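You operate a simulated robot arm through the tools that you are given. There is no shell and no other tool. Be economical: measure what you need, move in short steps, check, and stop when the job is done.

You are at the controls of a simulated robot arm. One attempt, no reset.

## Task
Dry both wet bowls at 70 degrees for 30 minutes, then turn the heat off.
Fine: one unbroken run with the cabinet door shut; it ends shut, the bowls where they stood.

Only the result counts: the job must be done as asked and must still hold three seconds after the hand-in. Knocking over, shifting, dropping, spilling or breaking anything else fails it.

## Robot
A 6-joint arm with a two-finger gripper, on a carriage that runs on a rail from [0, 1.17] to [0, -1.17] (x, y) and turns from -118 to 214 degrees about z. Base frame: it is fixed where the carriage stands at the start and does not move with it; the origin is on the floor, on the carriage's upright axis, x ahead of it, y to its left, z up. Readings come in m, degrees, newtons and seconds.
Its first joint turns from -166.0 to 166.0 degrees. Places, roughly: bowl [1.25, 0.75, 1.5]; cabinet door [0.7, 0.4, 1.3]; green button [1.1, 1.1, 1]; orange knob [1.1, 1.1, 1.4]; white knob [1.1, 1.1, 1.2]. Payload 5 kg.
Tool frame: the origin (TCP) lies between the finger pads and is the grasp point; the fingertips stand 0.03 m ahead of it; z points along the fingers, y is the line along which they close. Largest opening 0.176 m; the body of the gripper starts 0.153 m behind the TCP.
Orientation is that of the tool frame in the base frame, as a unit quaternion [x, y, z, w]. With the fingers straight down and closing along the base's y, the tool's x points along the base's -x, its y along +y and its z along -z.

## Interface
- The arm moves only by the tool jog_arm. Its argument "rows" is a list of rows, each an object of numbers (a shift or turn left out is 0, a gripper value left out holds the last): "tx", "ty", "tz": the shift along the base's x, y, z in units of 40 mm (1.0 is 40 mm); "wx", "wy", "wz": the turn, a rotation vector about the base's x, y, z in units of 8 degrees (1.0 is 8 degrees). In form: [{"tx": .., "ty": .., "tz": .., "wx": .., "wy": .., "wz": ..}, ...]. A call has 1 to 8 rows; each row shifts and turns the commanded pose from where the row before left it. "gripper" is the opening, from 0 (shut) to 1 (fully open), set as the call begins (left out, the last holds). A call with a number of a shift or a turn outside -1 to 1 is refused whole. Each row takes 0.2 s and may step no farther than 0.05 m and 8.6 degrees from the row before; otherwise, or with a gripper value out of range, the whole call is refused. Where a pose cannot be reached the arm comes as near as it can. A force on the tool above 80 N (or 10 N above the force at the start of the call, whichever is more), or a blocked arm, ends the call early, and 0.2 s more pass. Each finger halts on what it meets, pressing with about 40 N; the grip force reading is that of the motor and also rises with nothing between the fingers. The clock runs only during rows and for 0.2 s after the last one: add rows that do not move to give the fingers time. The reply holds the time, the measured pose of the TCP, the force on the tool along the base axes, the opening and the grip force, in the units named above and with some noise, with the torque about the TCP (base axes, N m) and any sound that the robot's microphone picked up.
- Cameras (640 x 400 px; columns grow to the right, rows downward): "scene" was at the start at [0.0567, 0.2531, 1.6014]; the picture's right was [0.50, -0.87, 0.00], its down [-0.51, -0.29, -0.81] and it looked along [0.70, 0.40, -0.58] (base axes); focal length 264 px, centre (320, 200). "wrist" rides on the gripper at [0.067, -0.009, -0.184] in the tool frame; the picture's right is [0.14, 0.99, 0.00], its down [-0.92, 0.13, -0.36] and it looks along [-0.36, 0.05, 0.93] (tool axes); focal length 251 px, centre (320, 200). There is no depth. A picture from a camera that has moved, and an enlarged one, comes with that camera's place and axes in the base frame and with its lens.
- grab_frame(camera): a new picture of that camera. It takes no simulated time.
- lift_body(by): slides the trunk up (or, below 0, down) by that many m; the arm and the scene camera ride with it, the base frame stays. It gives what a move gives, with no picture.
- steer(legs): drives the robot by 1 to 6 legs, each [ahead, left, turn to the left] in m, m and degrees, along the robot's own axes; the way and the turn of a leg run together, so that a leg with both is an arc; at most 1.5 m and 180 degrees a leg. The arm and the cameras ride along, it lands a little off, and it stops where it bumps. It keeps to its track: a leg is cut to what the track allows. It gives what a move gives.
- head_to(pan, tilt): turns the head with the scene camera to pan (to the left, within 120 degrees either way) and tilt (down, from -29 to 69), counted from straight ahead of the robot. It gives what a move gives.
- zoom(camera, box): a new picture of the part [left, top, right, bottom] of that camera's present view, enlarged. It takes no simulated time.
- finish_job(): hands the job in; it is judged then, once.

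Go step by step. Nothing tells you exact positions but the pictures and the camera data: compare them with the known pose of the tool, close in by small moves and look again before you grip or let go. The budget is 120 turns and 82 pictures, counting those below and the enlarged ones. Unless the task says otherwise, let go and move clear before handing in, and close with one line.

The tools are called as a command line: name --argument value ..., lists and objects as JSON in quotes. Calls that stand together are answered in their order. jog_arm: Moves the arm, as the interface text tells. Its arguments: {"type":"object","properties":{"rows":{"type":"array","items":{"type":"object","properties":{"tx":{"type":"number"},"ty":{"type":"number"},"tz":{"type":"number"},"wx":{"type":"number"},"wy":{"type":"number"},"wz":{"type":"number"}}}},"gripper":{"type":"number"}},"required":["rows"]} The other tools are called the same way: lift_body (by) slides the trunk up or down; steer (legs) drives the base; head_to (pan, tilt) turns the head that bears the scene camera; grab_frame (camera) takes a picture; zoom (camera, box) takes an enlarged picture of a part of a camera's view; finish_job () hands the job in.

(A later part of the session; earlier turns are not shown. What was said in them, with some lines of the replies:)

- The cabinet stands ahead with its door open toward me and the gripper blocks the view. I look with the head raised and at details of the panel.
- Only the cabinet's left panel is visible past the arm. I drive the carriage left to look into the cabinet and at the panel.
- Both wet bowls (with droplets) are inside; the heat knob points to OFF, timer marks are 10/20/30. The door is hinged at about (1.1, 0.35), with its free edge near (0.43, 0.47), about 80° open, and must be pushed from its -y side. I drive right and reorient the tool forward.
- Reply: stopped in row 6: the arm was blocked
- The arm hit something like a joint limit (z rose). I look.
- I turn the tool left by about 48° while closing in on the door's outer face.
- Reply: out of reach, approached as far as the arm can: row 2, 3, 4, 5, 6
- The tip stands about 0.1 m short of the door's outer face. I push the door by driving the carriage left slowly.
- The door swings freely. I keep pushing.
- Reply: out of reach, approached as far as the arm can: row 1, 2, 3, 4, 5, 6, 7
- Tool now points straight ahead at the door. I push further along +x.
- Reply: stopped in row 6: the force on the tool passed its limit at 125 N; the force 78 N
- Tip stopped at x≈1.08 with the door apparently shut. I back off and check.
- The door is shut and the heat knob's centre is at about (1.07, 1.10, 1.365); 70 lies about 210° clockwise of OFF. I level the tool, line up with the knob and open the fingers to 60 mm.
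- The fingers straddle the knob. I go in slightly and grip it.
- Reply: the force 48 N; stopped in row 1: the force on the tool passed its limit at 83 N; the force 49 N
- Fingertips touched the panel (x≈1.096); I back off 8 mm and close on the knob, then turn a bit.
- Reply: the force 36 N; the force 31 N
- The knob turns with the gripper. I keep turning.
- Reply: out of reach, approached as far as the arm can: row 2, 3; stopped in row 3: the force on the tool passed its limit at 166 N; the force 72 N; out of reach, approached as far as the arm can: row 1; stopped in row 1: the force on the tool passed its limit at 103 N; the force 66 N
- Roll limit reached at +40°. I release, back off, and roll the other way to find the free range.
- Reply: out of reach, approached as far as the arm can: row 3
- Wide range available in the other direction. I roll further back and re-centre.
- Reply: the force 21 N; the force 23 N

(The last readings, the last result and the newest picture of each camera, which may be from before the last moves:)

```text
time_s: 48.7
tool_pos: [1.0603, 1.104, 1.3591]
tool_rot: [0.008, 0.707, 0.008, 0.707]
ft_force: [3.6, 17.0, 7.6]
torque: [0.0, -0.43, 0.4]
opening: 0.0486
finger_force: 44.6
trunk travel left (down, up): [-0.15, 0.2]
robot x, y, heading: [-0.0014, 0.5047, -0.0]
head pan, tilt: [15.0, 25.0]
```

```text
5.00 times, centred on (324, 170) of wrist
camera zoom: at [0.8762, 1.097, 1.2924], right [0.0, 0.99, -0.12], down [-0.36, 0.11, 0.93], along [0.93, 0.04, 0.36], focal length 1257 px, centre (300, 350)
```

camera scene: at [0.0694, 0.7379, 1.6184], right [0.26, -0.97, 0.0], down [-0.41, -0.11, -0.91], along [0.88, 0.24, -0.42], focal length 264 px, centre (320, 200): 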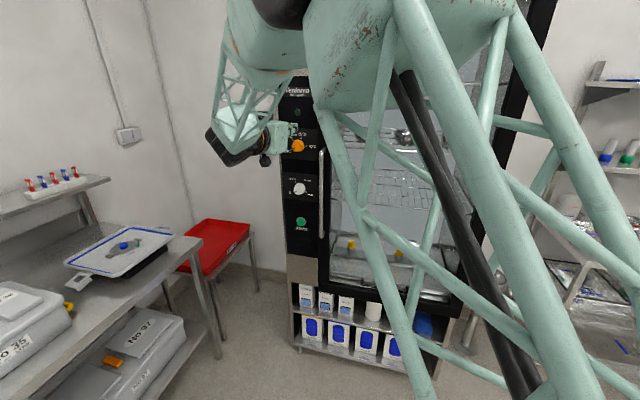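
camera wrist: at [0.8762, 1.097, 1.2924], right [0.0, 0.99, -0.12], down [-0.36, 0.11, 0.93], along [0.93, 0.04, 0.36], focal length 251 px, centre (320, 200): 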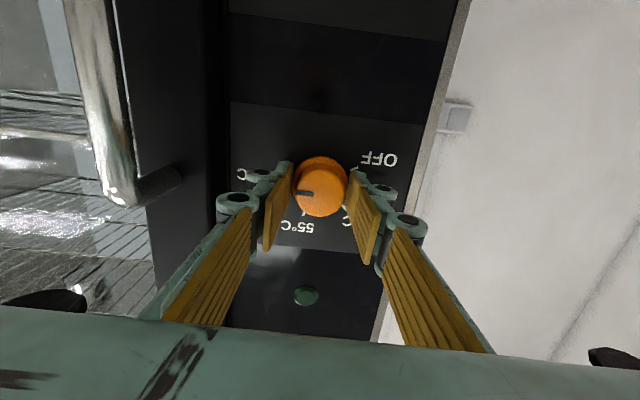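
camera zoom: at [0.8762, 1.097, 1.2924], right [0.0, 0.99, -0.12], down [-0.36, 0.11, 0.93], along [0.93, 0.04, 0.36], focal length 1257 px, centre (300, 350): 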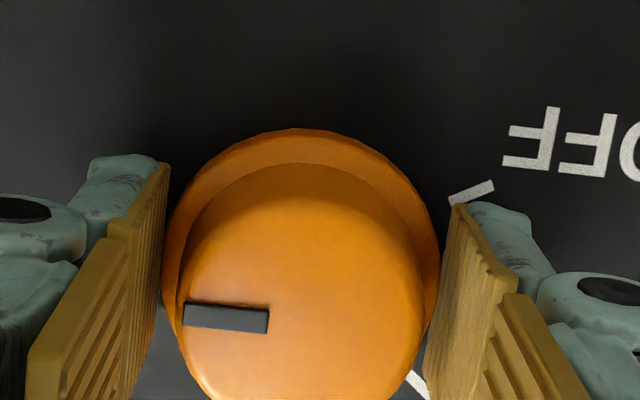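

Pointer is nearly at 70 (within a couple of degrees). I nudge 2° more, release, back off and check.

jog_arm --rows '[{"wx": 0.25}, {}]'

jog_arm --rows '[{}, {}, {"tx": -0.8}, {"tx": -1}, {"tx": -1}]' --gripper 0.38

zoom --camera "wrist" --box '[230, 60, 422, 180]'

```text
time_s: 49.3
tool_pos: [1.0586, 1.1052, 1.3592]
tool_rot: [0.02, 0.707, 0.019, 0.707]
ft_force: [-0.4, 14.4, 1.9]
torque: [0.0, -0.37, 0.3]
opening: 0.0484
finger_force: 45.0
trunk travel left (down, up): [-0.15, 0.2]
robot x, y, heading: [-0.0003, 0.5025, 0.2]
head pan, tilt: [15.0, 25.0]
```

```text
time_s: 50.5
tool_pos: [0.9457, 1.103, 1.3587]
tool_rot: [0.019, 0.707, 0.019, 0.707]
ft_force: [0.2, 0.2, -0.5]
torque: [0.02, -0.01, -0.06]
opening: 0.0669
finger_force: 0.2
trunk travel left (down, up): [-0.15, 0.2]
robot x, y, heading: [0.0032, 0.5005, 0.2]
head pan, tilt: [15.0, 25.0]
```

```text
3.33 times, centred on (326, 120) of wrist
camera zoom: at [0.7638, 1.0979, 1.2907], right [0.0, 1.0, -0.08], down [-0.36, 0.08, 0.93], along [0.93, 0.03, 0.36], focal length 838 px, centre (300, 467)
```

zoom: 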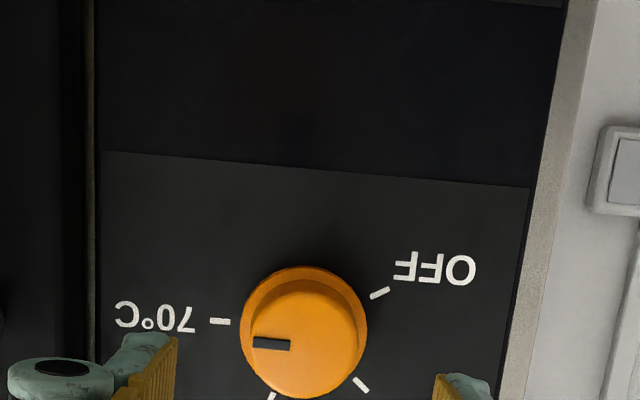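

Heat is set on 70. Next the timer: I roll to about -158° while lowering to z≈1.2 and look.

jog_arm --rows '[{"wx": -1, "tz": -0.5}, {"wx": -1, "tz": -0.5}, {"wx": -1, "tz": -0.5}, {"wx": -1, "tz": -0.5}, {"wx": -1, "tz": -0.5}, {"wx": -1, "tz": -0.5}, {"wx": -1, "tz": -0.5}, {"wx": -1, "tz": -0.5}]'

jog_arm --rows '[{"wx": -1}, {"wx": -1}, {"wx": -1}, {"wx": -1}, {"wx": -1}, {"wx": -1}, {"wx": -1}, {"wx": -1}]'

jog_arm --rows '[{"wx": -1}, {"wx": -1}, {"wx": -1}, {"wx": -1}, {"wx": -1}, {"wx": -1}]'

grab_frame --camera "wrist"

```text
time_s: 52.3
tool_pos: [0.9481, 1.1036, 1.2007]
tool_rot: [-0.359, 0.609, -0.358, 0.61]
ft_force: [-1.2, -0.6, -0.1]
torque: [0.0, 0.06, 0.05]
opening: 0.0668
finger_force: 0.0
trunk travel left (down, up): [-0.15, 0.2]
robot x, y, heading: [0.0004, 0.5029, 0.1]
head pan, tilt: [15.0, 25.0]
```

```text
time_s: 54.1
tool_pos: [0.9475, 1.1036, 1.1993]
tool_rot: [0.628, -0.325, 0.627, -0.327]
ft_force: [-0.7, -0.2, -0.5]
torque: [-0.01, -0.01, 0.03]
opening: 0.0668
finger_force: 0.1
trunk travel left (down, up): [-0.15, 0.2]
robot x, y, heading: [-0.0, 0.5024, 0.2]
head pan, tilt: [15.0, 25.0]
```

```text
time_s: 55.5
tool_pos: [0.9475, 1.1039, 1.1997]
tool_rot: [0.706, -0.042, 0.705, -0.043]
ft_force: [0.3, 0.4, -0.5]
torque: [-0.02, 0.01, -0.01]
opening: 0.0667
finger_force: 0.1
trunk travel left (down, up): [-0.15, 0.2]
robot x, y, heading: [-0.0029, 0.5065, 0.4]
head pan, tilt: [15.0, 25.0]
```

```text
43 pictures are left
camera wrist: at [0.7644, 1.1046, 1.2673], right [0.0, -1.0, 0.02], down [-0.36, -0.02, -0.93], along [0.93, -0.01, -0.36], focal length 251 px, centre (320, 200)
```

wrist: 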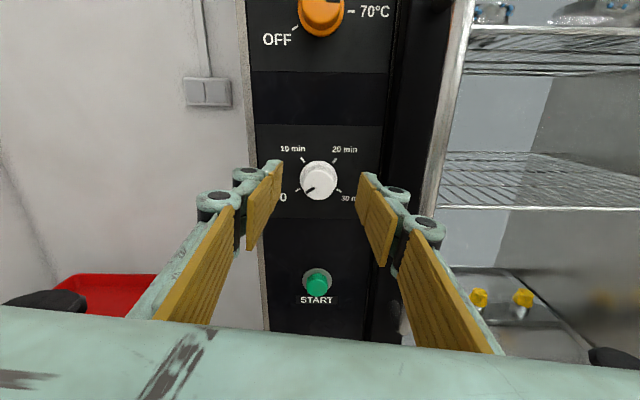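

White knob centre at about (1.07, 1.106, 1.177); START at about (1.08, 1.105, 1.01). The timer needs about 240°, so I roll a bit further and close in.

jog_arm --rows '[{"wx": -1, "tz": -0.3, "ty": 0.05}, {"wx": -1, "tz": -0.28}, {"wx": -1}, {"tx": 0.8}, {"tx": 0.6}, {"tx": 0.6}]'

grab_frame --camera "wrist"

```text
time_s: 56.9
tool_pos: [1.0286, 1.105, 1.1774]
tool_rot: [0.7, 0.104, 0.699, 0.104]
ft_force: [-1.2, -0.6, 0.0]
torque: [-0.02, -0.01, 0.04]
opening: 0.0668
finger_force: 0.1
trunk travel left (down, up): [-0.15, 0.2]
robot x, y, heading: [-0.0003, 0.5014, 0.4]
head pan, tilt: [15.0, 25.0]
```

```text
42 pictures are left
camera wrist: at [0.8454, 1.1345, 1.2374], right [0.0, -0.91, 0.42], down [-0.36, -0.39, -0.85], along [0.93, -0.15, -0.33], focal length 251 px, centre (320, 200)
```

wrist: 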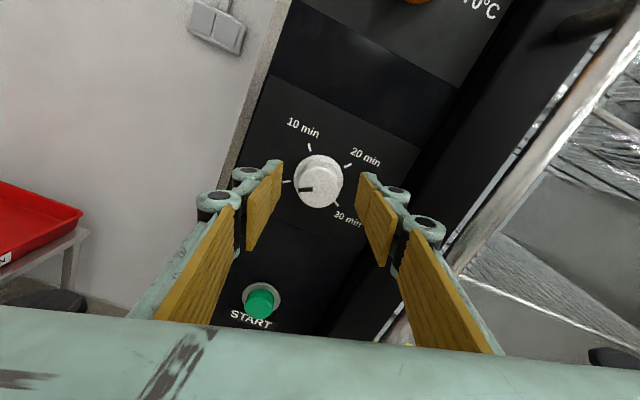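

jog_arm --rows '[{"tx": 0.4}, {"tx": 0.38}, {}]'

jog_arm --rows '[{}, {}, {}]' --gripper 0.18

grab_frame --camera "wrist"

```text
time_s: 57.7
tool_pos: [1.0599, 1.1055, 1.1754]
tool_rot: [0.7, 0.102, 0.699, 0.105]
ft_force: [0.1, -0.9, -1.3]
torque: [0.0, -0.1, 0.02]
opening: 0.0668
finger_force: 0.0
trunk travel left (down, up): [-0.15, 0.2]
robot x, y, heading: [0.0025, 0.5004, 0.2]
head pan, tilt: [15.0, 25.0]
```

```text
time_s: 58.5
tool_pos: [1.0595, 1.1065, 1.1756]
tool_rot: [0.7, 0.104, 0.699, 0.104]
ft_force: [2.8, 10.0, -1.9]
torque: [0.06, 0.12, 0.36]
opening: 0.0488
finger_force: 44.7
trunk travel left (down, up): [-0.15, 0.2]
robot x, y, heading: [-0.0023, 0.5029, 0.2]
head pan, tilt: [15.0, 25.0]
```

```text
41 pictures are left
camera wrist: at [0.8763, 1.1347, 1.2369], right [0.0, -0.91, 0.42], down [-0.36, -0.39, -0.85], along [0.93, -0.15, -0.33], focal length 251 px, centre (320, 200)
```

wrist: 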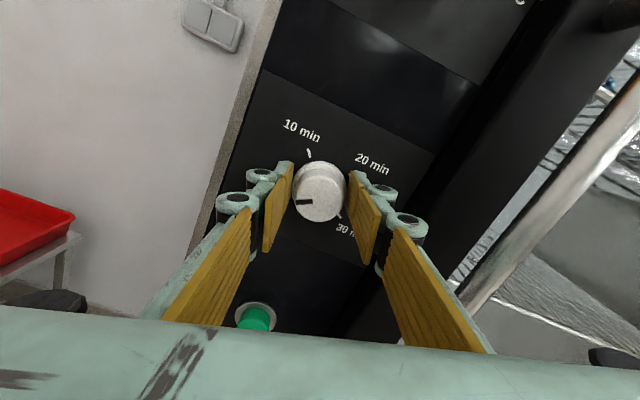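

Gripped. I turn the timer clockwise 24 rows (192°), then look.

jog_arm --rows '[{"wx": 1}, {"wx": 1}, {"wx": 1}, {"wx": 1}, {"wx": 1}, {"wx": 1}, {"wx": 1}, {"wx": 1}]'

jog_arm --rows '[{"wx": 1}, {"wx": 1}, {"wx": 1}, {"wx": 1}, {"wx": 1}, {"wx": 1}, {"wx": 1}, {"wx": 1}]'

jog_arm --rows '[{"wx": 1}, {"wx": 1}, {"wx": 1}, {"wx": 1}, {"wx": 1}, {"wx": 1}, {"wx": 1}, {"wx": 1}]'

grab_frame --camera "wrist"

```text
time_s: 60.3
tool_pos: [1.0599, 1.1005, 1.1753]
tool_rot: [0.649, -0.284, 0.647, -0.282]
ft_force: [-34.5, -33.4, -27.4]
torque: [-0.24, 1.26, -0.91]
opening: 0.0487
finger_force: 45.5
trunk travel left (down, up): [-0.15, 0.2]
robot x, y, heading: [-0.0008, 0.5039, 0.2]
head pan, tilt: [15.0, 25.0]
```

```text
time_s: 62.1
tool_pos: [1.0605, 1.1054, 1.1696]
tool_rot: [-0.401, 0.584, -0.399, 0.582]
ft_force: [-9.9, -16.6, -49.4]
torque: [-0.02, 1.52, -0.57]
opening: 0.0491
finger_force: 44.9
trunk travel left (down, up): [-0.15, 0.2]
robot x, y, heading: [0.0002, 0.504, 0.1]
head pan, tilt: [15.0, 25.0]
```

```text
time_s: 63.9
tool_pos: [1.0603, 1.1056, 1.1745]
tool_rot: [-0.029, 0.707, -0.03, 0.706]
ft_force: [-13.4, -10.8, -33.2]
torque: [-0.07, 1.08, -0.47]
opening: 0.0487
finger_force: 44.9
trunk travel left (down, up): [-0.15, 0.2]
robot x, y, heading: [-0.0011, 0.5033, 0.1]
head pan, tilt: [15.0, 25.0]
```

```text
40 pictures are left
camera wrist: at [0.8773, 1.0909, 1.1097], right [0.0, 0.98, -0.22], down [-0.36, 0.21, 0.91], along [0.93, 0.08, 0.35], focal length 251 px, centre (320, 200)
```

wrist: 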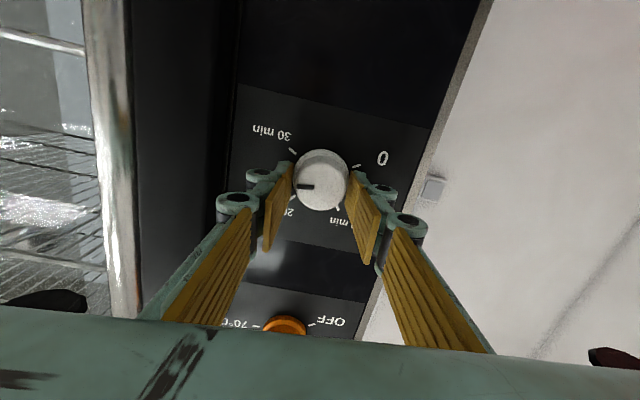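

jog_arm --rows '[{"wx": 1}, {"wx": 1}, {"wx": 1}]'

jog_arm --rows '[{}, {}, {"tx": -0.7}, {"wx": -1}, {"wx": -1}, {"wx": -1}, {"wx": -1}, {"wx": -1}]' --gripper 0.38

grab_frame --camera "wrist"

```text
time_s: 64.7
tool_pos: [1.06, 1.1032, 1.1754]
tool_rot: [0.119, 0.697, 0.118, 0.697]
ft_force: [-16.9, -22.7, -28.3]
torque: [-0.22, 0.9, -0.65]
opening: 0.0486
finger_force: 45.1
trunk travel left (down, up): [-0.15, 0.2]
robot x, y, heading: [0.0015, 0.5014, 0.4]
head pan, tilt: [15.0, 25.0]
```

```text
time_s: 66.5
tool_pos: [1.0305, 1.1061, 1.1761]
tool_rot: [-0.129, 0.695, -0.129, 0.695]
ft_force: [0.1, 0.7, -0.6]
torque: [0.0, 0.01, -0.01]
opening: 0.0671
finger_force: 0.0
trunk travel left (down, up): [-0.15, 0.2]
robot x, y, heading: [0.001, 0.5004, -0.0]
head pan, tilt: [15.0, 25.0]
```

```text
39 pictures are left
camera wrist: at [0.8478, 1.0734, 1.1178], right [0.0, 0.88, -0.48], down [-0.36, 0.45, 0.82], along [0.93, 0.18, 0.32], focal length 251 px, centre (320, 200)
```

wrist: 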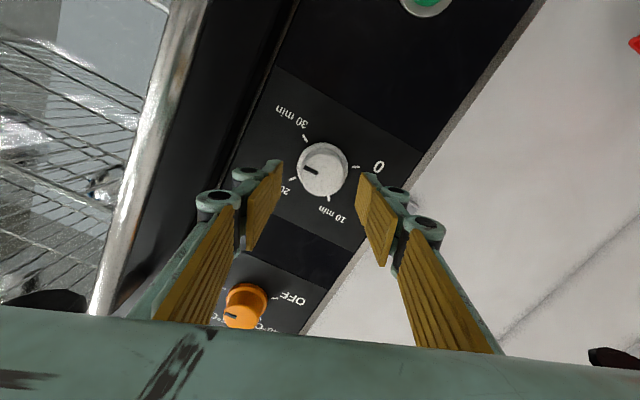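

jog_arm --rows '[{"tx": 0.72}, {}]'

jog_arm --rows '[{}, {}, {}]' --gripper 0.18

jog_arm --rows '[{"wx": 1}, {"wx": 1}, {"wx": 1}]'

zoom --camera "wrist" --box '[240, 110, 400, 210]'

```text
time_s: 67.1
tool_pos: [1.0602, 1.1066, 1.1745]
tool_rot: [-0.128, 0.695, -0.128, 0.695]
ft_force: [0.8, -0.6, -1.1]
torque: [-0.05, -0.13, 0.08]
opening: 0.0667
finger_force: 0.0
trunk travel left (down, up): [-0.15, 0.2]
robot x, y, heading: [-0.0011, 0.501, 0.1]
head pan, tilt: [15.0, 25.0]
```

```text
time_s: 67.9
tool_pos: [1.057, 1.107, 1.1761]
tool_rot: [-0.129, 0.695, -0.128, 0.695]
ft_force: [-43.6, -3.7, -8.7]
torque: [0.01, 0.59, -0.36]
opening: 0.0412
finger_force: 45.3
trunk travel left (down, up): [-0.15, 0.2]
robot x, y, heading: [-0.0018, 0.5002, 0.3]
head pan, tilt: [15.0, 25.0]
```

```text
time_s: 68.7
tool_pos: [1.0546, 1.1046, 1.1781]
tool_rot: [0.02, 0.706, 0.019, 0.707]
ft_force: [-75.4, -18.8, -17.0]
torque: [-0.18, 1.02, -0.67]
opening: 0.0409
finger_force: 45.3
trunk travel left (down, up): [-0.15, 0.2]
robot x, y, heading: [0.0027, 0.5019, 0.3]
head pan, tilt: [15.0, 25.0]
```

```text
4.00 times, centred on (320, 160) of wrist
camera zoom: at [0.8728, 1.0992, 1.1105], right [0.0, 1.0, -0.08], down [-0.36, 0.08, 0.93], along [0.93, 0.03, 0.36], focal length 1006 px, centre (320, 360)
```

zoom: 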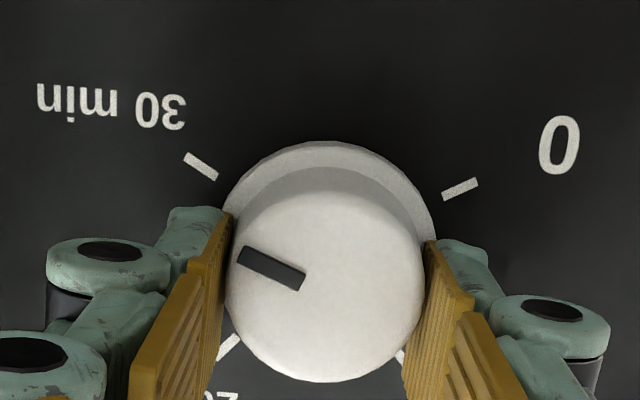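

jog_arm --rows '[{"tx": -0.1, "wx": 0.4}, {"wx": 0.3}, {}]'

zoom --camera "wrist" --box '[240, 110, 400, 210]'

```text
time_s: 69.5
tool_pos: [1.0555, 1.1045, 1.1789]
tool_rot: [0.055, 0.704, 0.054, 0.706]
ft_force: [-31.0, -10.9, -15.1]
torque: [-0.08, 0.59, -0.22]
opening: 0.0411
finger_force: 44.8
trunk travel left (down, up): [-0.15, 0.2]
robot x, y, heading: [-0.0012, 0.5054, 0.0]
head pan, tilt: [15.0, 25.0]
```

```text
4.00 times, centred on (320, 160) of wrist
camera zoom: at [0.8729, 1.1053, 1.1101], right [0.0, 1.0, 0.01], down [-0.36, -0.01, 0.93], along [0.93, -0.01, 0.36], focal length 1006 px, centre (320, 360)
```

zoom: 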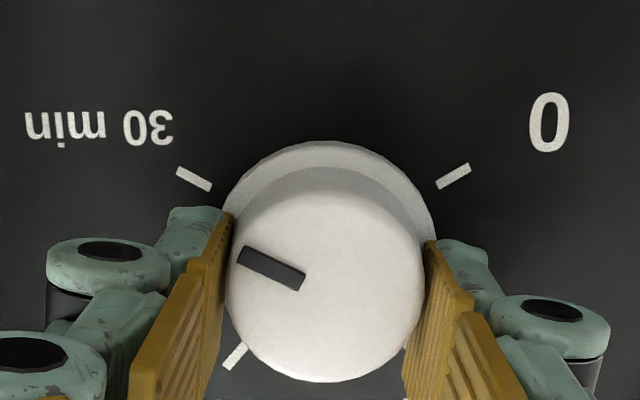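

jog_arm --rows '[{"wx": 0.5}, {}]'

jog_arm --rows '[{}, {}, {"tx": -0.8}, {"tx": -1}]' --gripper 0.38

zoom --camera "wrist" --box '[240, 90, 400, 190]'

```text
time_s: 70.1
tool_pos: [1.0569, 1.103, 1.1774]
tool_rot: [0.079, 0.702, 0.078, 0.703]
ft_force: [-23.6, -15.2, -12.5]
torque: [-0.16, 0.37, -0.4]
opening: 0.0415
finger_force: 44.9
trunk travel left (down, up): [-0.15, 0.2]
robot x, y, heading: [-0.0014, 0.503, 0.2]
head pan, tilt: [15.0, 25.0]
```

```text
time_s: 71.1
tool_pos: [0.9819, 1.1053, 1.1765]
tool_rot: [0.078, 0.702, 0.077, 0.703]
ft_force: [0.6, 0.6, -0.1]
torque: [0.01, -0.02, -0.11]
opening: 0.067
finger_force: 0.0
trunk travel left (down, up): [-0.15, 0.2]
robot x, y, heading: [-0.0019, 0.5011, 0.2]
head pan, tilt: [15.0, 25.0]
```

```text
4.00 times, centred on (320, 140) of wrist
camera zoom: at [0.7997, 1.1114, 1.1085], right [0.0, 1.0, 0.08], down [-0.36, -0.08, 0.93], along [0.93, -0.03, 0.36], focal length 1006 px, centre (320, 440)
```

zoom: 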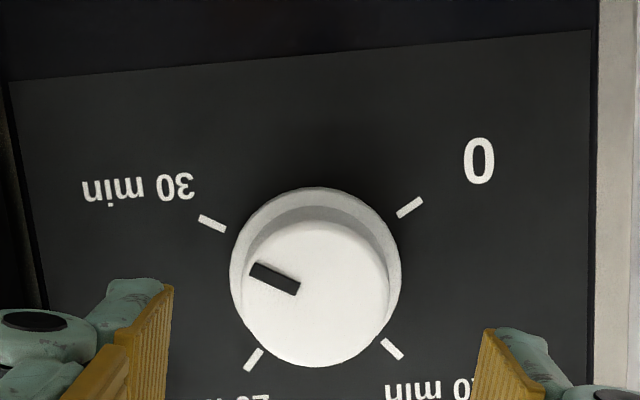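

Timer points at 30. Now I close the fingers, lower to the START button and look.

jog_arm --rows '[{"tz": -0.8}, {"tz": -0.8}, {"tz": -0.8}, {"tz": -0.9}, {"tz": -0.9}, {"wx": -0.8}]' --gripper 0

grab_frame --camera "wrist"

head_to --pan 30 --tilt 25

grab_frame --camera "scene"

```text
time_s: 72.5
tool_pos: [0.9844, 1.1051, 1.0083]
tool_rot: [0.039, 0.706, 0.038, 0.706]
ft_force: [0.2, 0.4, -0.1]
torque: [-0.01, -0.19, -0.05]
opening: 0.0002
finger_force: 40.1
trunk travel left (down, up): [-0.15, 0.2]
robot x, y, heading: [-0.002, 0.5033, 0.3]
head pan, tilt: [15.0, 25.0]
```

```text
35 pictures are left
camera wrist: at [0.8009, 1.1039, 0.9407], right [0.0, 1.0, -0.03], down [-0.36, 0.03, 0.93], along [0.93, 0.01, 0.36], focal length 251 px, centre (320, 200)
```

wrist: 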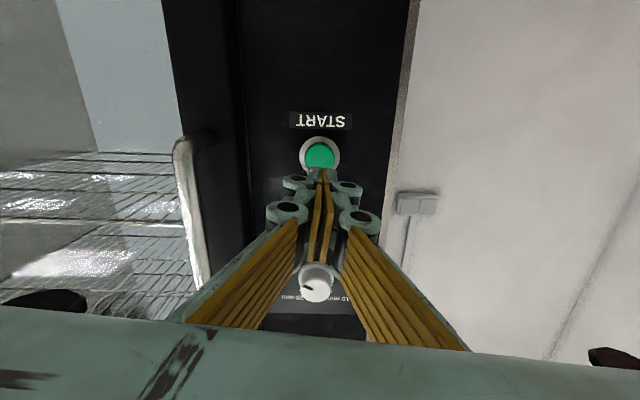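

```text
time_s: 73.3
tool_pos: [0.9836, 1.1049, 1.0084]
tool_rot: [0.039, 0.706, 0.039, 0.706]
ft_force: [0.0, -0.5, 0.7]
torque: [0.01, -0.02, -0.02]
opening: 0.0
finger_force: 40.0
trunk travel left (down, up): [-0.15, 0.2]
robot x, y, heading: [0.0048, 0.5026, 0.0]
head pan, tilt: [30.0, 25.0]
```

```text
34 pictures are left
camera scene: at [0.0598, 0.7587, 1.6184], right [0.5, -0.86, 0.0], down [-0.37, -0.21, -0.91], along [0.78, 0.45, -0.42], focal length 264 px, centre (320, 200)
```

scene: 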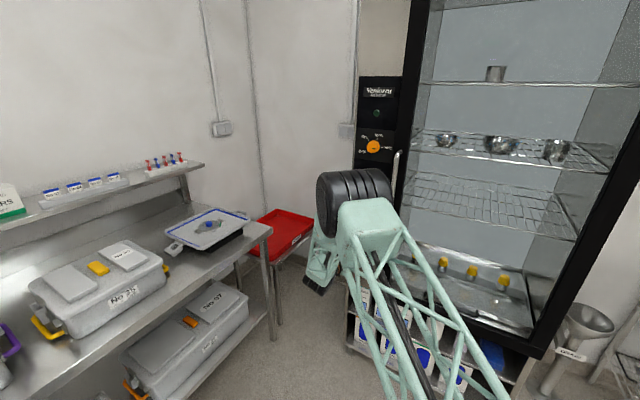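

jog_arm --rows '[{"tx": 0.7, "tz": -0.22}, {"tx": 0.5}, {"tx": 0.2}, {"tx": 0.2}, {"tx": 0.2}, {"tx": 0.2}]'

grab_frame --camera "wrist"

zoom --camera "scene" --box '[340, 70, 420, 170]'

```text
time_s: 74.7
tool_pos: [1.0598, 1.1058, 0.9992]
tool_rot: [0.039, 0.706, 0.038, 0.706]
ft_force: [-45.8, -15.8, 0.6]
torque: [0.08, -0.03, -0.4]
opening: 0.0059
finger_force: 45.7
trunk travel left (down, up): [-0.15, 0.2]
robot x, y, heading: [-0.0024, 0.5037, 0.1]
head pan, tilt: [30.0, 25.0]
heard: click
```

```text
33 pictures are left
camera wrist: at [0.8772, 1.1039, 0.9327], right [0.0, 1.0, -0.03], down [-0.36, 0.03, 0.93], along [0.93, 0.01, 0.36], focal length 251 px, centre (320, 200)
```

wrist: 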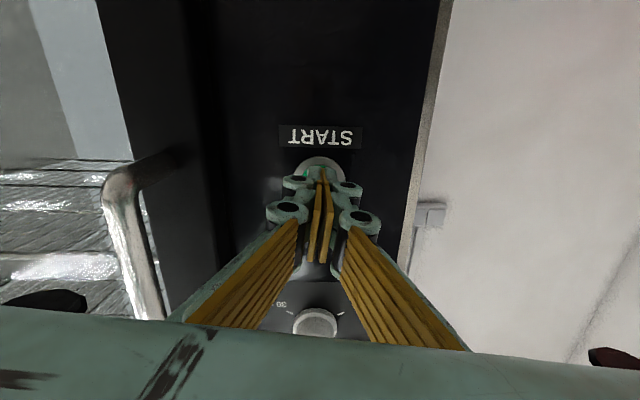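

```text
4.00 times, centred on (380, 120) of scene
camera zoom: at [0.0567, 0.7576, 1.6187], right [0.5, -0.86, 0.0], down [-0.36, -0.21, -0.91], along [0.78, 0.46, -0.42], focal length 1057 px, centre (80, 520)
```

zoom: 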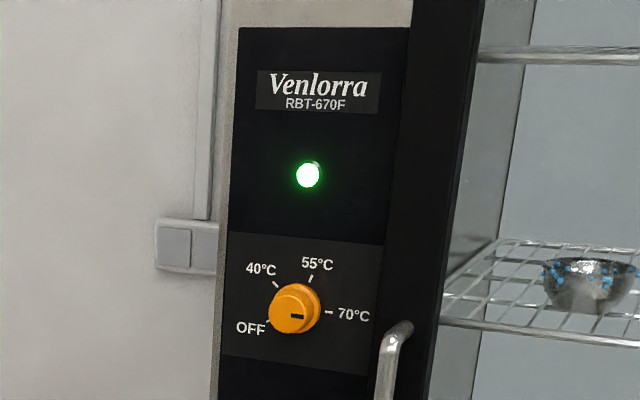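

Click heard and the lamp is lit: the run is on. I back off and watch the timer.

jog_arm --rows '[{"tx": -0.6}, {"tx": -1}, {"tx": -0.8}]'

jog_arm --rows '[{"tz": 0.9}, {"tz": 0.9}, {"tz": 0.8}, {"tz": 0.8}, {"tz": 0.8}]'

grab_frame --camera "wrist"

```text
time_s: 75.5
tool_pos: [0.9676, 1.1044, 1.001]
tool_rot: [0.039, 0.705, 0.04, 0.707]
ft_force: [0.8, -0.9, 0.4]
torque: [-0.01, -0.03, 0.01]
opening: 0.0
finger_force: 44.7
trunk travel left (down, up): [-0.15, 0.2]
robot x, y, heading: [0.0009, 0.5041, 0.2]
head pan, tilt: [30.0, 25.0]
```

```text
time_s: 76.7
tool_pos: [0.968, 1.1046, 1.1663]
tool_rot: [0.038, 0.706, 0.04, 0.706]
ft_force: [0.7, 0.1, -0.6]
torque: [0.02, -0.07, -0.07]
opening: 0.0
finger_force: 45.1
trunk travel left (down, up): [-0.15, 0.2]
robot x, y, heading: [0.0016, 0.5018, 0.3]
head pan, tilt: [30.0, 25.0]
```

```text
31 pictures are left
camera wrist: at [0.7849, 1.1029, 1.099], right [0.0, 1.0, -0.03], down [-0.36, 0.03, 0.93], along [0.93, 0.01, 0.36], focal length 251 px, centre (320, 200)
```

wrist: 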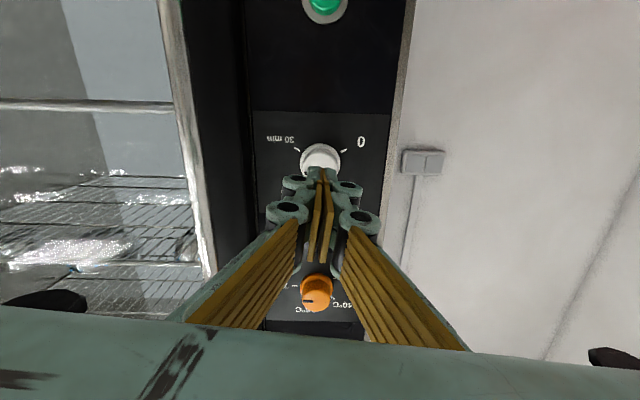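

jog_arm --rows '[{"tz": 0.9}, {"tz": 0.9}, {"tz": 0.9}, {"tz": 0.9}, {"tz": 0.9}, {"tz": 0.33}, {"tx": -0.5}]' --gripper 0.38

grab_frame --camera "wrist"

```text
time_s: 78.3
tool_pos: [0.9463, 1.1059, 1.3612]
tool_rot: [0.039, 0.706, 0.039, 0.706]
ft_force: [1.2, 0.3, 0.0]
torque: [0.0, -0.08, 0.03]
opening: 0.0671
finger_force: 0.1
trunk travel left (down, up): [-0.15, 0.2]
robot x, y, heading: [-0.0006, 0.5004, 0.2]
head pan, tilt: [30.0, 25.0]
```

```text
30 pictures are left
camera wrist: at [0.7642, 1.1044, 1.2935], right [0.0, 1.0, -0.03], down [-0.36, 0.03, 0.93], along [0.93, 0.01, 0.36], focal length 251 px, centre (320, 200)
```

wrist: 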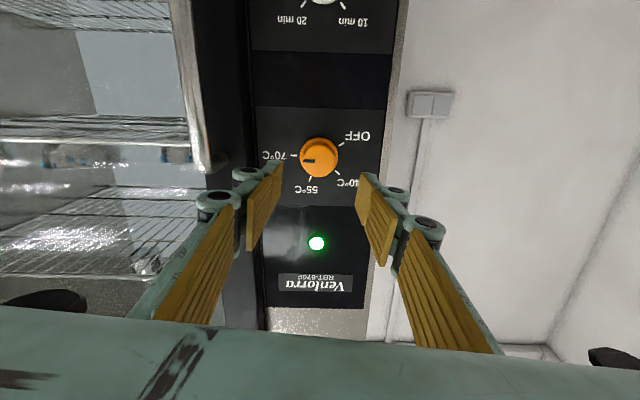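

grab_frame --camera "scene"

jog_arm --rows '[{}, {}, {}, {}, {}, {}, {}, {}]'

jog_arm --rows '[{}, {}, {}, {}, {}, {}, {}, {}]'

jog_arm --rows '[{}, {}, {}, {}, {}, {}, {}, {}]'

grab_frame --camera "scene"

```text
29 pictures are left
camera scene: at [0.0605, 0.7587, 1.6184], right [0.5, -0.86, 0.0], down [-0.37, -0.21, -0.91], along [0.78, 0.46, -0.42], focal length 264 px, centre (320, 200)
```

scene: 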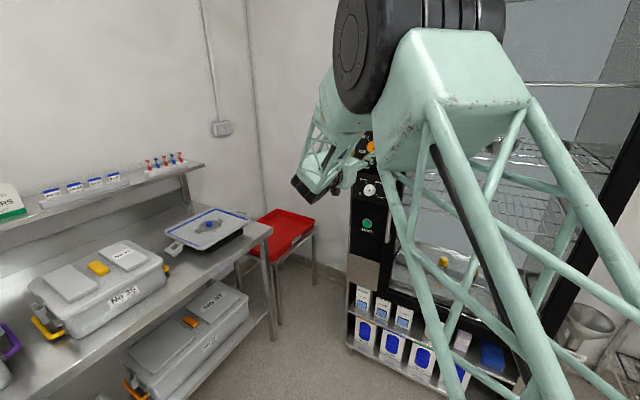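

```text
time_s: 80.1
tool_pos: [0.9457, 1.1042, 1.362]
tool_rot: [0.039, 0.706, 0.038, 0.706]
ft_force: [0.5, -0.9, 0.0]
torque: [-0.01, 0.02, 0.01]
opening: 0.0669
finger_force: 0.0
trunk travel left (down, up): [-0.15, 0.2]
robot x, y, heading: [0.0029, 0.502, 0.3]
head pan, tilt: [30.0, 25.0]
```

```text
time_s: 81.9
tool_pos: [0.9458, 1.1064, 1.3617]
tool_rot: [0.038, 0.706, 0.038, 0.706]
ft_force: [0.0, -0.2, -0.1]
torque: [-0.02, 0.01, -0.01]
opening: 0.0668
finger_force: 0.0
trunk travel left (down, up): [-0.15, 0.2]
robot x, y, heading: [-0.0007, 0.5009, 0.4]
head pan, tilt: [30.0, 25.0]
```

```text
time_s: 83.7
tool_pos: [0.9463, 1.1067, 1.3611]
tool_rot: [0.039, 0.706, 0.038, 0.706]
ft_force: [0.3, 0.2, 0.0]
torque: [0.02, 0.0, -0.02]
opening: 0.0668
finger_force: 0.1
trunk travel left (down, up): [-0.15, 0.2]
robot x, y, heading: [-0.001, 0.5035, 0.3]
head pan, tilt: [30.0, 25.0]
```

```text
28 pictures are left
camera scene: at [0.0597, 0.7587, 1.6184], right [0.5, -0.86, 0.0], down [-0.37, -0.21, -0.91], along [0.78, 0.46, -0.42], focal length 264 px, centre (320, 200)
```

scene: 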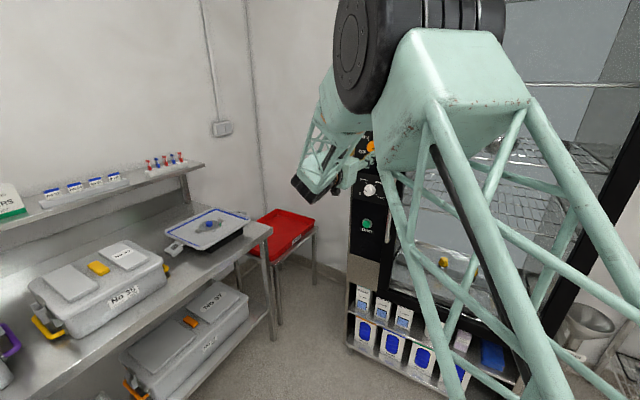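

zoom --camera "scene" --box '[350, 165, 390, 240]'

zoom --camera "wrist" --box '[240, 0, 400, 260]'

```text
5.33 times, centred on (370, 202) of scene
camera zoom: at [0.0597, 0.7587, 1.6184], right [0.5, -0.86, 0.0], down [-0.37, -0.21, -0.91], along [0.78, 0.46, -0.42], focal length 1410 px, centre (53, 187)
```

zoom: 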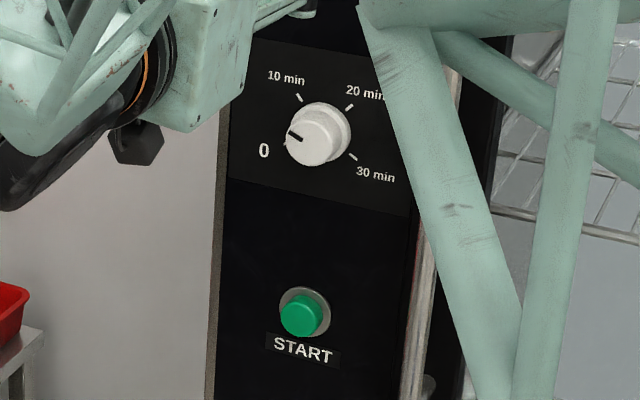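

```text
1.54 times, centred on (320, 130) of wrist
camera zoom: at [0.7638, 1.1042, 1.294], right [0.0, 1.0, -0.03], down [-0.36, 0.03, 0.93], along [0.93, 0.01, 0.36], focal length 387 px, centre (320, 308)
```

zoom: 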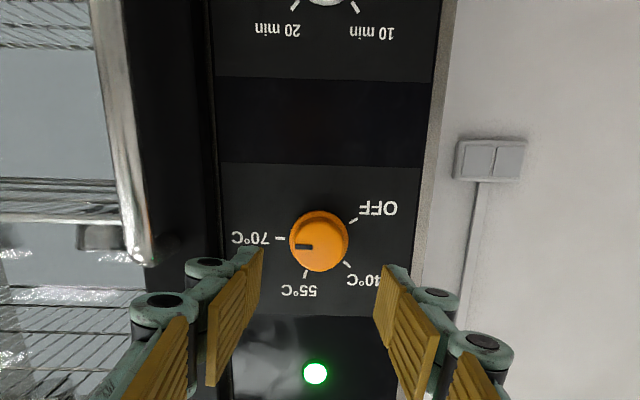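

The timer runs fast: it is at roughly 7 min. I wait on and watch the lamp.

jog_arm --rows '[{}, {}, {}, {}, {}, {}, {}, {}]'

jog_arm --rows '[{}, {}, {}, {}, {}, {}, {}, {}]'

zoom --camera "scene" --box '[350, 165, 390, 240]'

zoom --camera "wrist" --box '[240, 0, 400, 260]'

```text
time_s: 85.5
tool_pos: [0.947, 1.1053, 1.362]
tool_rot: [0.039, 0.706, 0.038, 0.706]
ft_force: [0.1, -0.2, -0.3]
torque: [0.03, 0.03, 0.01]
opening: 0.0668
finger_force: 0.1
trunk travel left (down, up): [-0.15, 0.2]
robot x, y, heading: [0.0008, 0.5053, 0.4]
head pan, tilt: [30.0, 25.0]
```

```text
time_s: 87.3
tool_pos: [0.9471, 1.1058, 1.3613]
tool_rot: [0.039, 0.706, 0.038, 0.706]
ft_force: [0.2, -0.4, -0.1]
torque: [0.02, 0.04, -0.02]
opening: 0.0668
finger_force: 0.1
trunk travel left (down, up): [-0.15, 0.2]
robot x, y, heading: [0.0004, 0.5012, 0.4]
head pan, tilt: [30.0, 25.0]
```

```text
5.33 times, centred on (370, 202) of scene
camera zoom: at [0.0597, 0.7587, 1.6184], right [0.5, -0.86, 0.0], down [-0.37, -0.21, -0.91], along [0.78, 0.46, -0.42], focal length 1410 px, centre (53, 187)
```

zoom: 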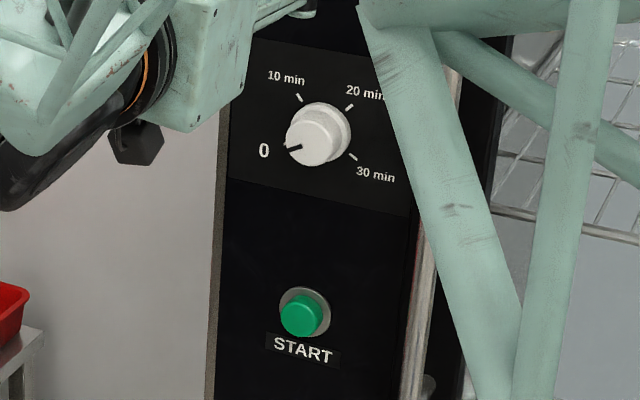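

```text
1.54 times, centred on (320, 130) of wrist
camera zoom: at [0.7638, 1.1042, 1.294], right [0.0, 1.0, -0.03], down [-0.36, 0.03, 0.93], along [0.93, 0.01, 0.36], focal length 387 px, centre (320, 308)
```

zoom: 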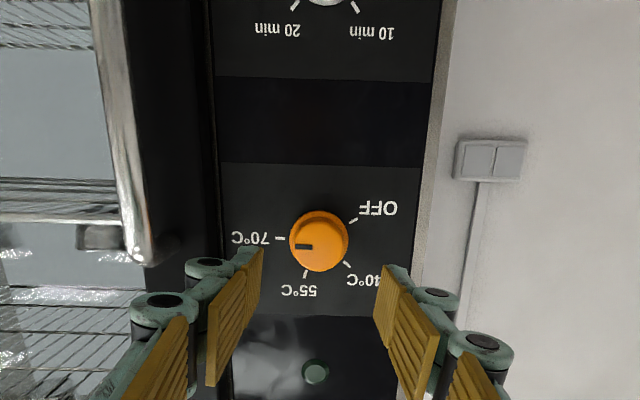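

Lamp is off and the timer is at 0: the run is over. Now I turn the heat knob back to OFF: roll up a bit, move in, and grip.

jog_arm --rows '[{"wx": 1, "tz": -0.05}, {"wx": 0.8}, {"tx": 0.9}, {"tx": 0.9}, {"tx": 0.6}, {"tx": 0.42}, {}]'

jog_arm --rows '[{}, {}, {}]' --gripper 0.2

grab_frame --camera "wrist"

```text
time_s: 88.9
tool_pos: [1.0608, 1.1053, 1.358]
tool_rot: [0.128, 0.696, 0.127, 0.696]
ft_force: [1.3, -0.2, -1.1]
torque: [0.03, -0.08, 0.04]
opening: 0.0668
finger_force: 0.2
trunk travel left (down, up): [-0.15, 0.2]
robot x, y, heading: [-0.0018, 0.5032, 0.1]
head pan, tilt: [30.0, 25.0]
```

```text
time_s: 89.7
tool_pos: [1.059, 1.1044, 1.3604]
tool_rot: [0.126, 0.695, 0.127, 0.696]
ft_force: [-0.5, 0.2, 1.8]
torque: [0.0, -0.03, 0.01]
opening: 0.0487
finger_force: 45.0
trunk travel left (down, up): [-0.15, 0.2]
robot x, y, heading: [0.0004, 0.5001, 0.0]
head pan, tilt: [30.0, 25.0]
```

```text
23 pictures are left
camera wrist: at [0.8766, 1.1203, 1.2936], right [0.0, 0.98, 0.22], down [-0.36, -0.21, 0.91], along [0.93, -0.08, 0.35], focal length 251 px, centre (320, 200)
```

wrist: 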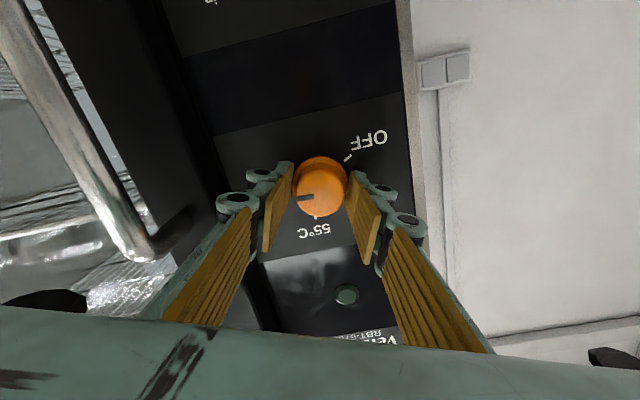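

Gripped. I turn counter-clockwise 26 rows, in three calls and then check.

jog_arm --rows '[{"wx": -1}, {"wx": -1}, {"wx": -1}, {"wx": -1}, {"wx": -1}, {"wx": -1}, {"wx": -1}, {"wx": -1}]'

jog_arm --rows '[{"wx": -1}, {"wx": -1}, {"wx": -1}, {"wx": -1}, {"wx": -1}, {"wx": -1}, {"wx": -1}, {"wx": -1}]'

jog_arm --rows '[{"wx": -1}, {"wx": -1}, {"wx": -1}, {"wx": -1}, {"wx": -1}, {"wx": -1}, {"wx": -1}, {"wx": -1}]'

jog_arm --rows '[{"wx": -1}, {"wx": -1}]'

grab_frame --camera "wrist"

```text
time_s: 91.5
tool_pos: [1.0593, 1.105, 1.3595]
tool_rot: [-0.261, 0.657, -0.261, 0.657]
ft_force: [-18.1, -12.0, -7.1]
torque: [-0.01, 0.35, -0.3]
opening: 0.0484
finger_force: 44.7
trunk travel left (down, up): [-0.15, 0.2]
robot x, y, heading: [-0.0017, 0.5037, -0.2]
head pan, tilt: [30.0, 25.0]
```

```text
time_s: 93.3
tool_pos: [1.06, 1.1042, 1.3601]
tool_rot: [0.569, -0.419, 0.569, -0.419]
ft_force: [-15.3, -12.9, -4.0]
torque: [0.05, 0.16, -0.42]
opening: 0.0486
finger_force: 44.5
trunk travel left (down, up): [-0.15, 0.2]
robot x, y, heading: [-0.001, 0.5007, 0.2]
head pan, tilt: [30.0, 25.0]
```

```text
time_s: 95.1
tool_pos: [1.0596, 1.1046, 1.3599]
tool_rot: [0.705, -0.052, 0.705, -0.054]
ft_force: [-16.8, -12.1, -3.9]
torque: [-0.02, 0.13, -0.3]
opening: 0.0484
finger_force: 45.2
trunk travel left (down, up): [-0.15, 0.2]
robot x, y, heading: [0.0022, 0.5, -0.1]
head pan, tilt: [30.0, 25.0]
```

```text
time_s: 95.7
tool_pos: [1.0596, 1.1052, 1.3612]
tool_rot: [0.706, 0.045, 0.706, 0.046]
ft_force: [-17.8, -12.6, -4.0]
torque: [0.0, -0.26, -0.41]
opening: 0.0485
finger_force: 44.6
trunk travel left (down, up): [-0.15, 0.2]
robot x, y, heading: [-0.0004, 0.5019, 0.4]
head pan, tilt: [30.0, 25.0]
```

```text
22 pictures are left
camera wrist: at [0.8767, 1.123, 1.4256], right [0.0, -0.96, 0.26], down [-0.36, -0.25, -0.9], along [0.93, -0.1, -0.35], focal length 251 px, centre (320, 200)
```

wrist: 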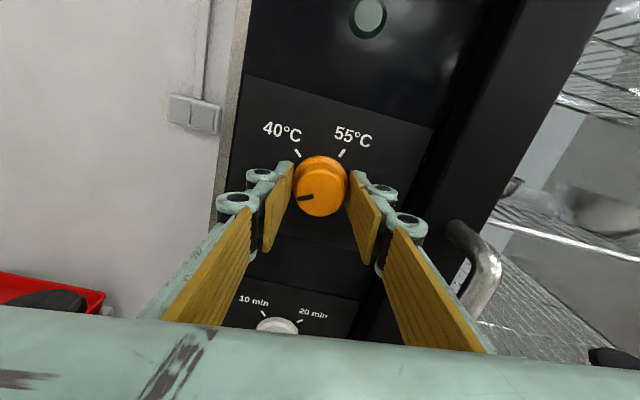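

zoom --camera "wrist" --box '[256, 140, 384, 220]'

```text
5.00 times, centred on (320, 180) of wrist
camera zoom: at [0.8767, 1.123, 1.4256], right [0.0, -0.96, 0.26], down [-0.36, -0.25, -0.9], along [0.93, -0.1, -0.35], focal length 1257 px, centre (320, 300)
```

zoom: 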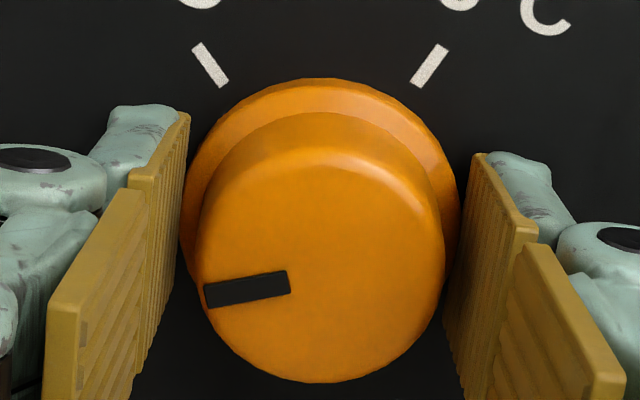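

jog_arm --rows '[{"wx": -0.25}, {}]'

jog_arm --rows '[{}, {}, {"tx": -0.8}, {"tx": -1}, {"tx": -1}, {"tx": -1}]' --gripper 0.38

grab_frame --camera "wrist"

zoom --camera "wrist" --box '[240, 90, 400, 190]'

```text
time_s: 96.3
tool_pos: [1.0603, 1.106, 1.3608]
tool_rot: [0.705, 0.057, 0.705, 0.058]
ft_force: [-14.1, -10.0, -3.4]
torque: [0.01, 0.17, -0.35]
opening: 0.0484
finger_force: 45.3
trunk travel left (down, up): [-0.15, 0.2]
robot x, y, heading: [-0.0037, 0.5035, 0.1]
head pan, tilt: [30.0, 25.0]
```

```text
time_s: 97.7
tool_pos: [0.9092, 1.104, 1.3595]
tool_rot: [0.705, 0.057, 0.705, 0.057]
ft_force: [0.0, 1.1, -0.1]
torque: [0.0, -0.1, -0.05]
opening: 0.067
finger_force: 0.1
trunk travel left (down, up): [-0.15, 0.2]
robot x, y, heading: [0.0003, 0.5028, 0.0]
head pan, tilt: [30.0, 25.0]
```

```text
20 pictures are left
camera wrist: at [0.7252, 1.1248, 1.4236], right [0.0, -0.96, 0.3], down [-0.36, -0.28, -0.89], along [0.93, -0.11, -0.35], focal length 251 px, centre (320, 200)
```

wrist: 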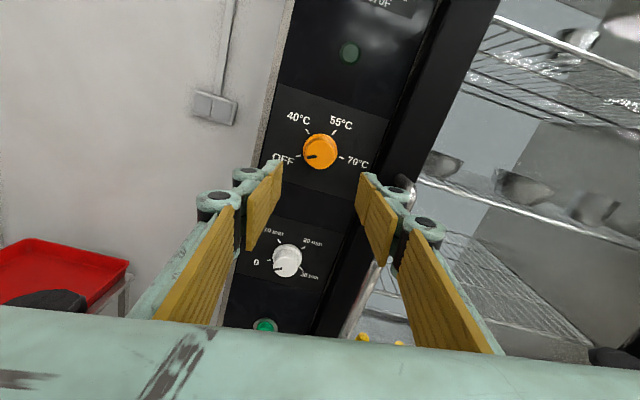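

```text
4.00 times, centred on (320, 140) of wrist
camera zoom: at [0.7252, 1.1248, 1.4236], right [0.0, -0.96, 0.3], down [-0.36, -0.28, -0.89], along [0.93, -0.11, -0.35], focal length 1006 px, centre (320, 440)
```

zoom: 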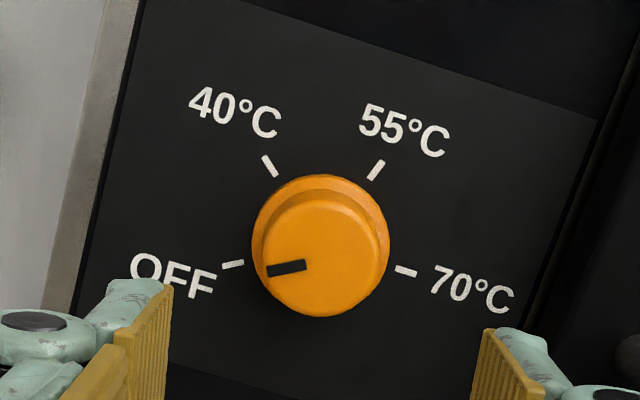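

Heat is at OFF. A last check of bowls and door from the wrist and scene views.

zoom --camera "wrist" --box '[400, 110, 640, 260]'

jog_arm --rows '[{"tx": -1}, {"tx": -0.5}, {}, {}]'

grab_frame --camera "scene"

```text
2.67 times, centred on (520, 185) of wrist
camera zoom: at [0.7252, 1.1248, 1.4236], right [0.0, -0.96, 0.3], down [-0.36, -0.28, -0.89], along [0.93, -0.11, -0.35], focal length 670 px, centre (-213, 240)
```

zoom: 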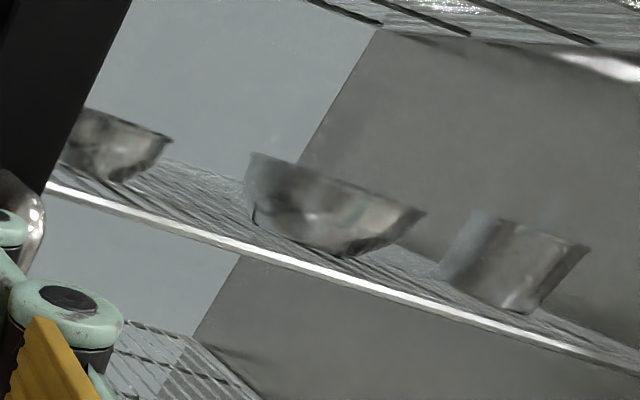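

```text
time_s: 98.7
tool_pos: [0.8487, 1.1046, 1.3593]
tool_rot: [0.705, 0.057, 0.704, 0.057]
ft_force: [0.6, 0.4, -0.1]
torque: [0.0, -0.08, 0.01]
opening: 0.067
finger_force: 0.0
trunk travel left (down, up): [-0.15, 0.2]
robot x, y, heading: [0.0017, 0.5025, -0.0]
head pan, tilt: [30.0, 25.0]
```

```text
17 pictures are left
camera scene: at [0.0601, 0.7588, 1.6184], right [0.5, -0.86, 0.0], down [-0.37, -0.21, -0.91], along [0.78, 0.46, -0.42], focal length 264 px, centre (320, 200)
```

scene: 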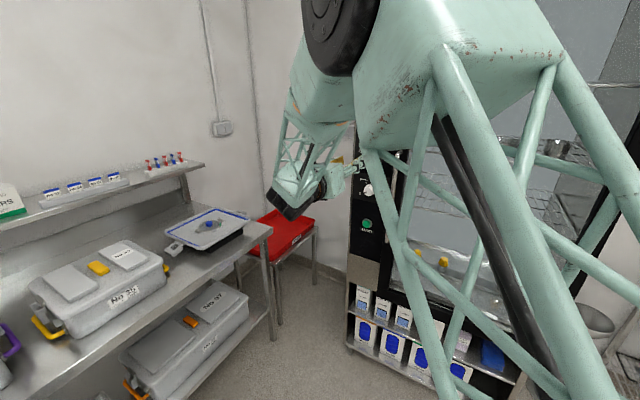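

The bowls are dry and in place, the door is shut, the heat is off, and the gripper is clear of everything. I hand in.

finish_job

```text
The job is handed in.
```

I dried both bowls in one unbroken 30-minute run at 70 °C with the door shut. The timer ran out by itself and I then turned the heat to OFF; the door is still shut, the bowls are where they stood, and the job is handed in.
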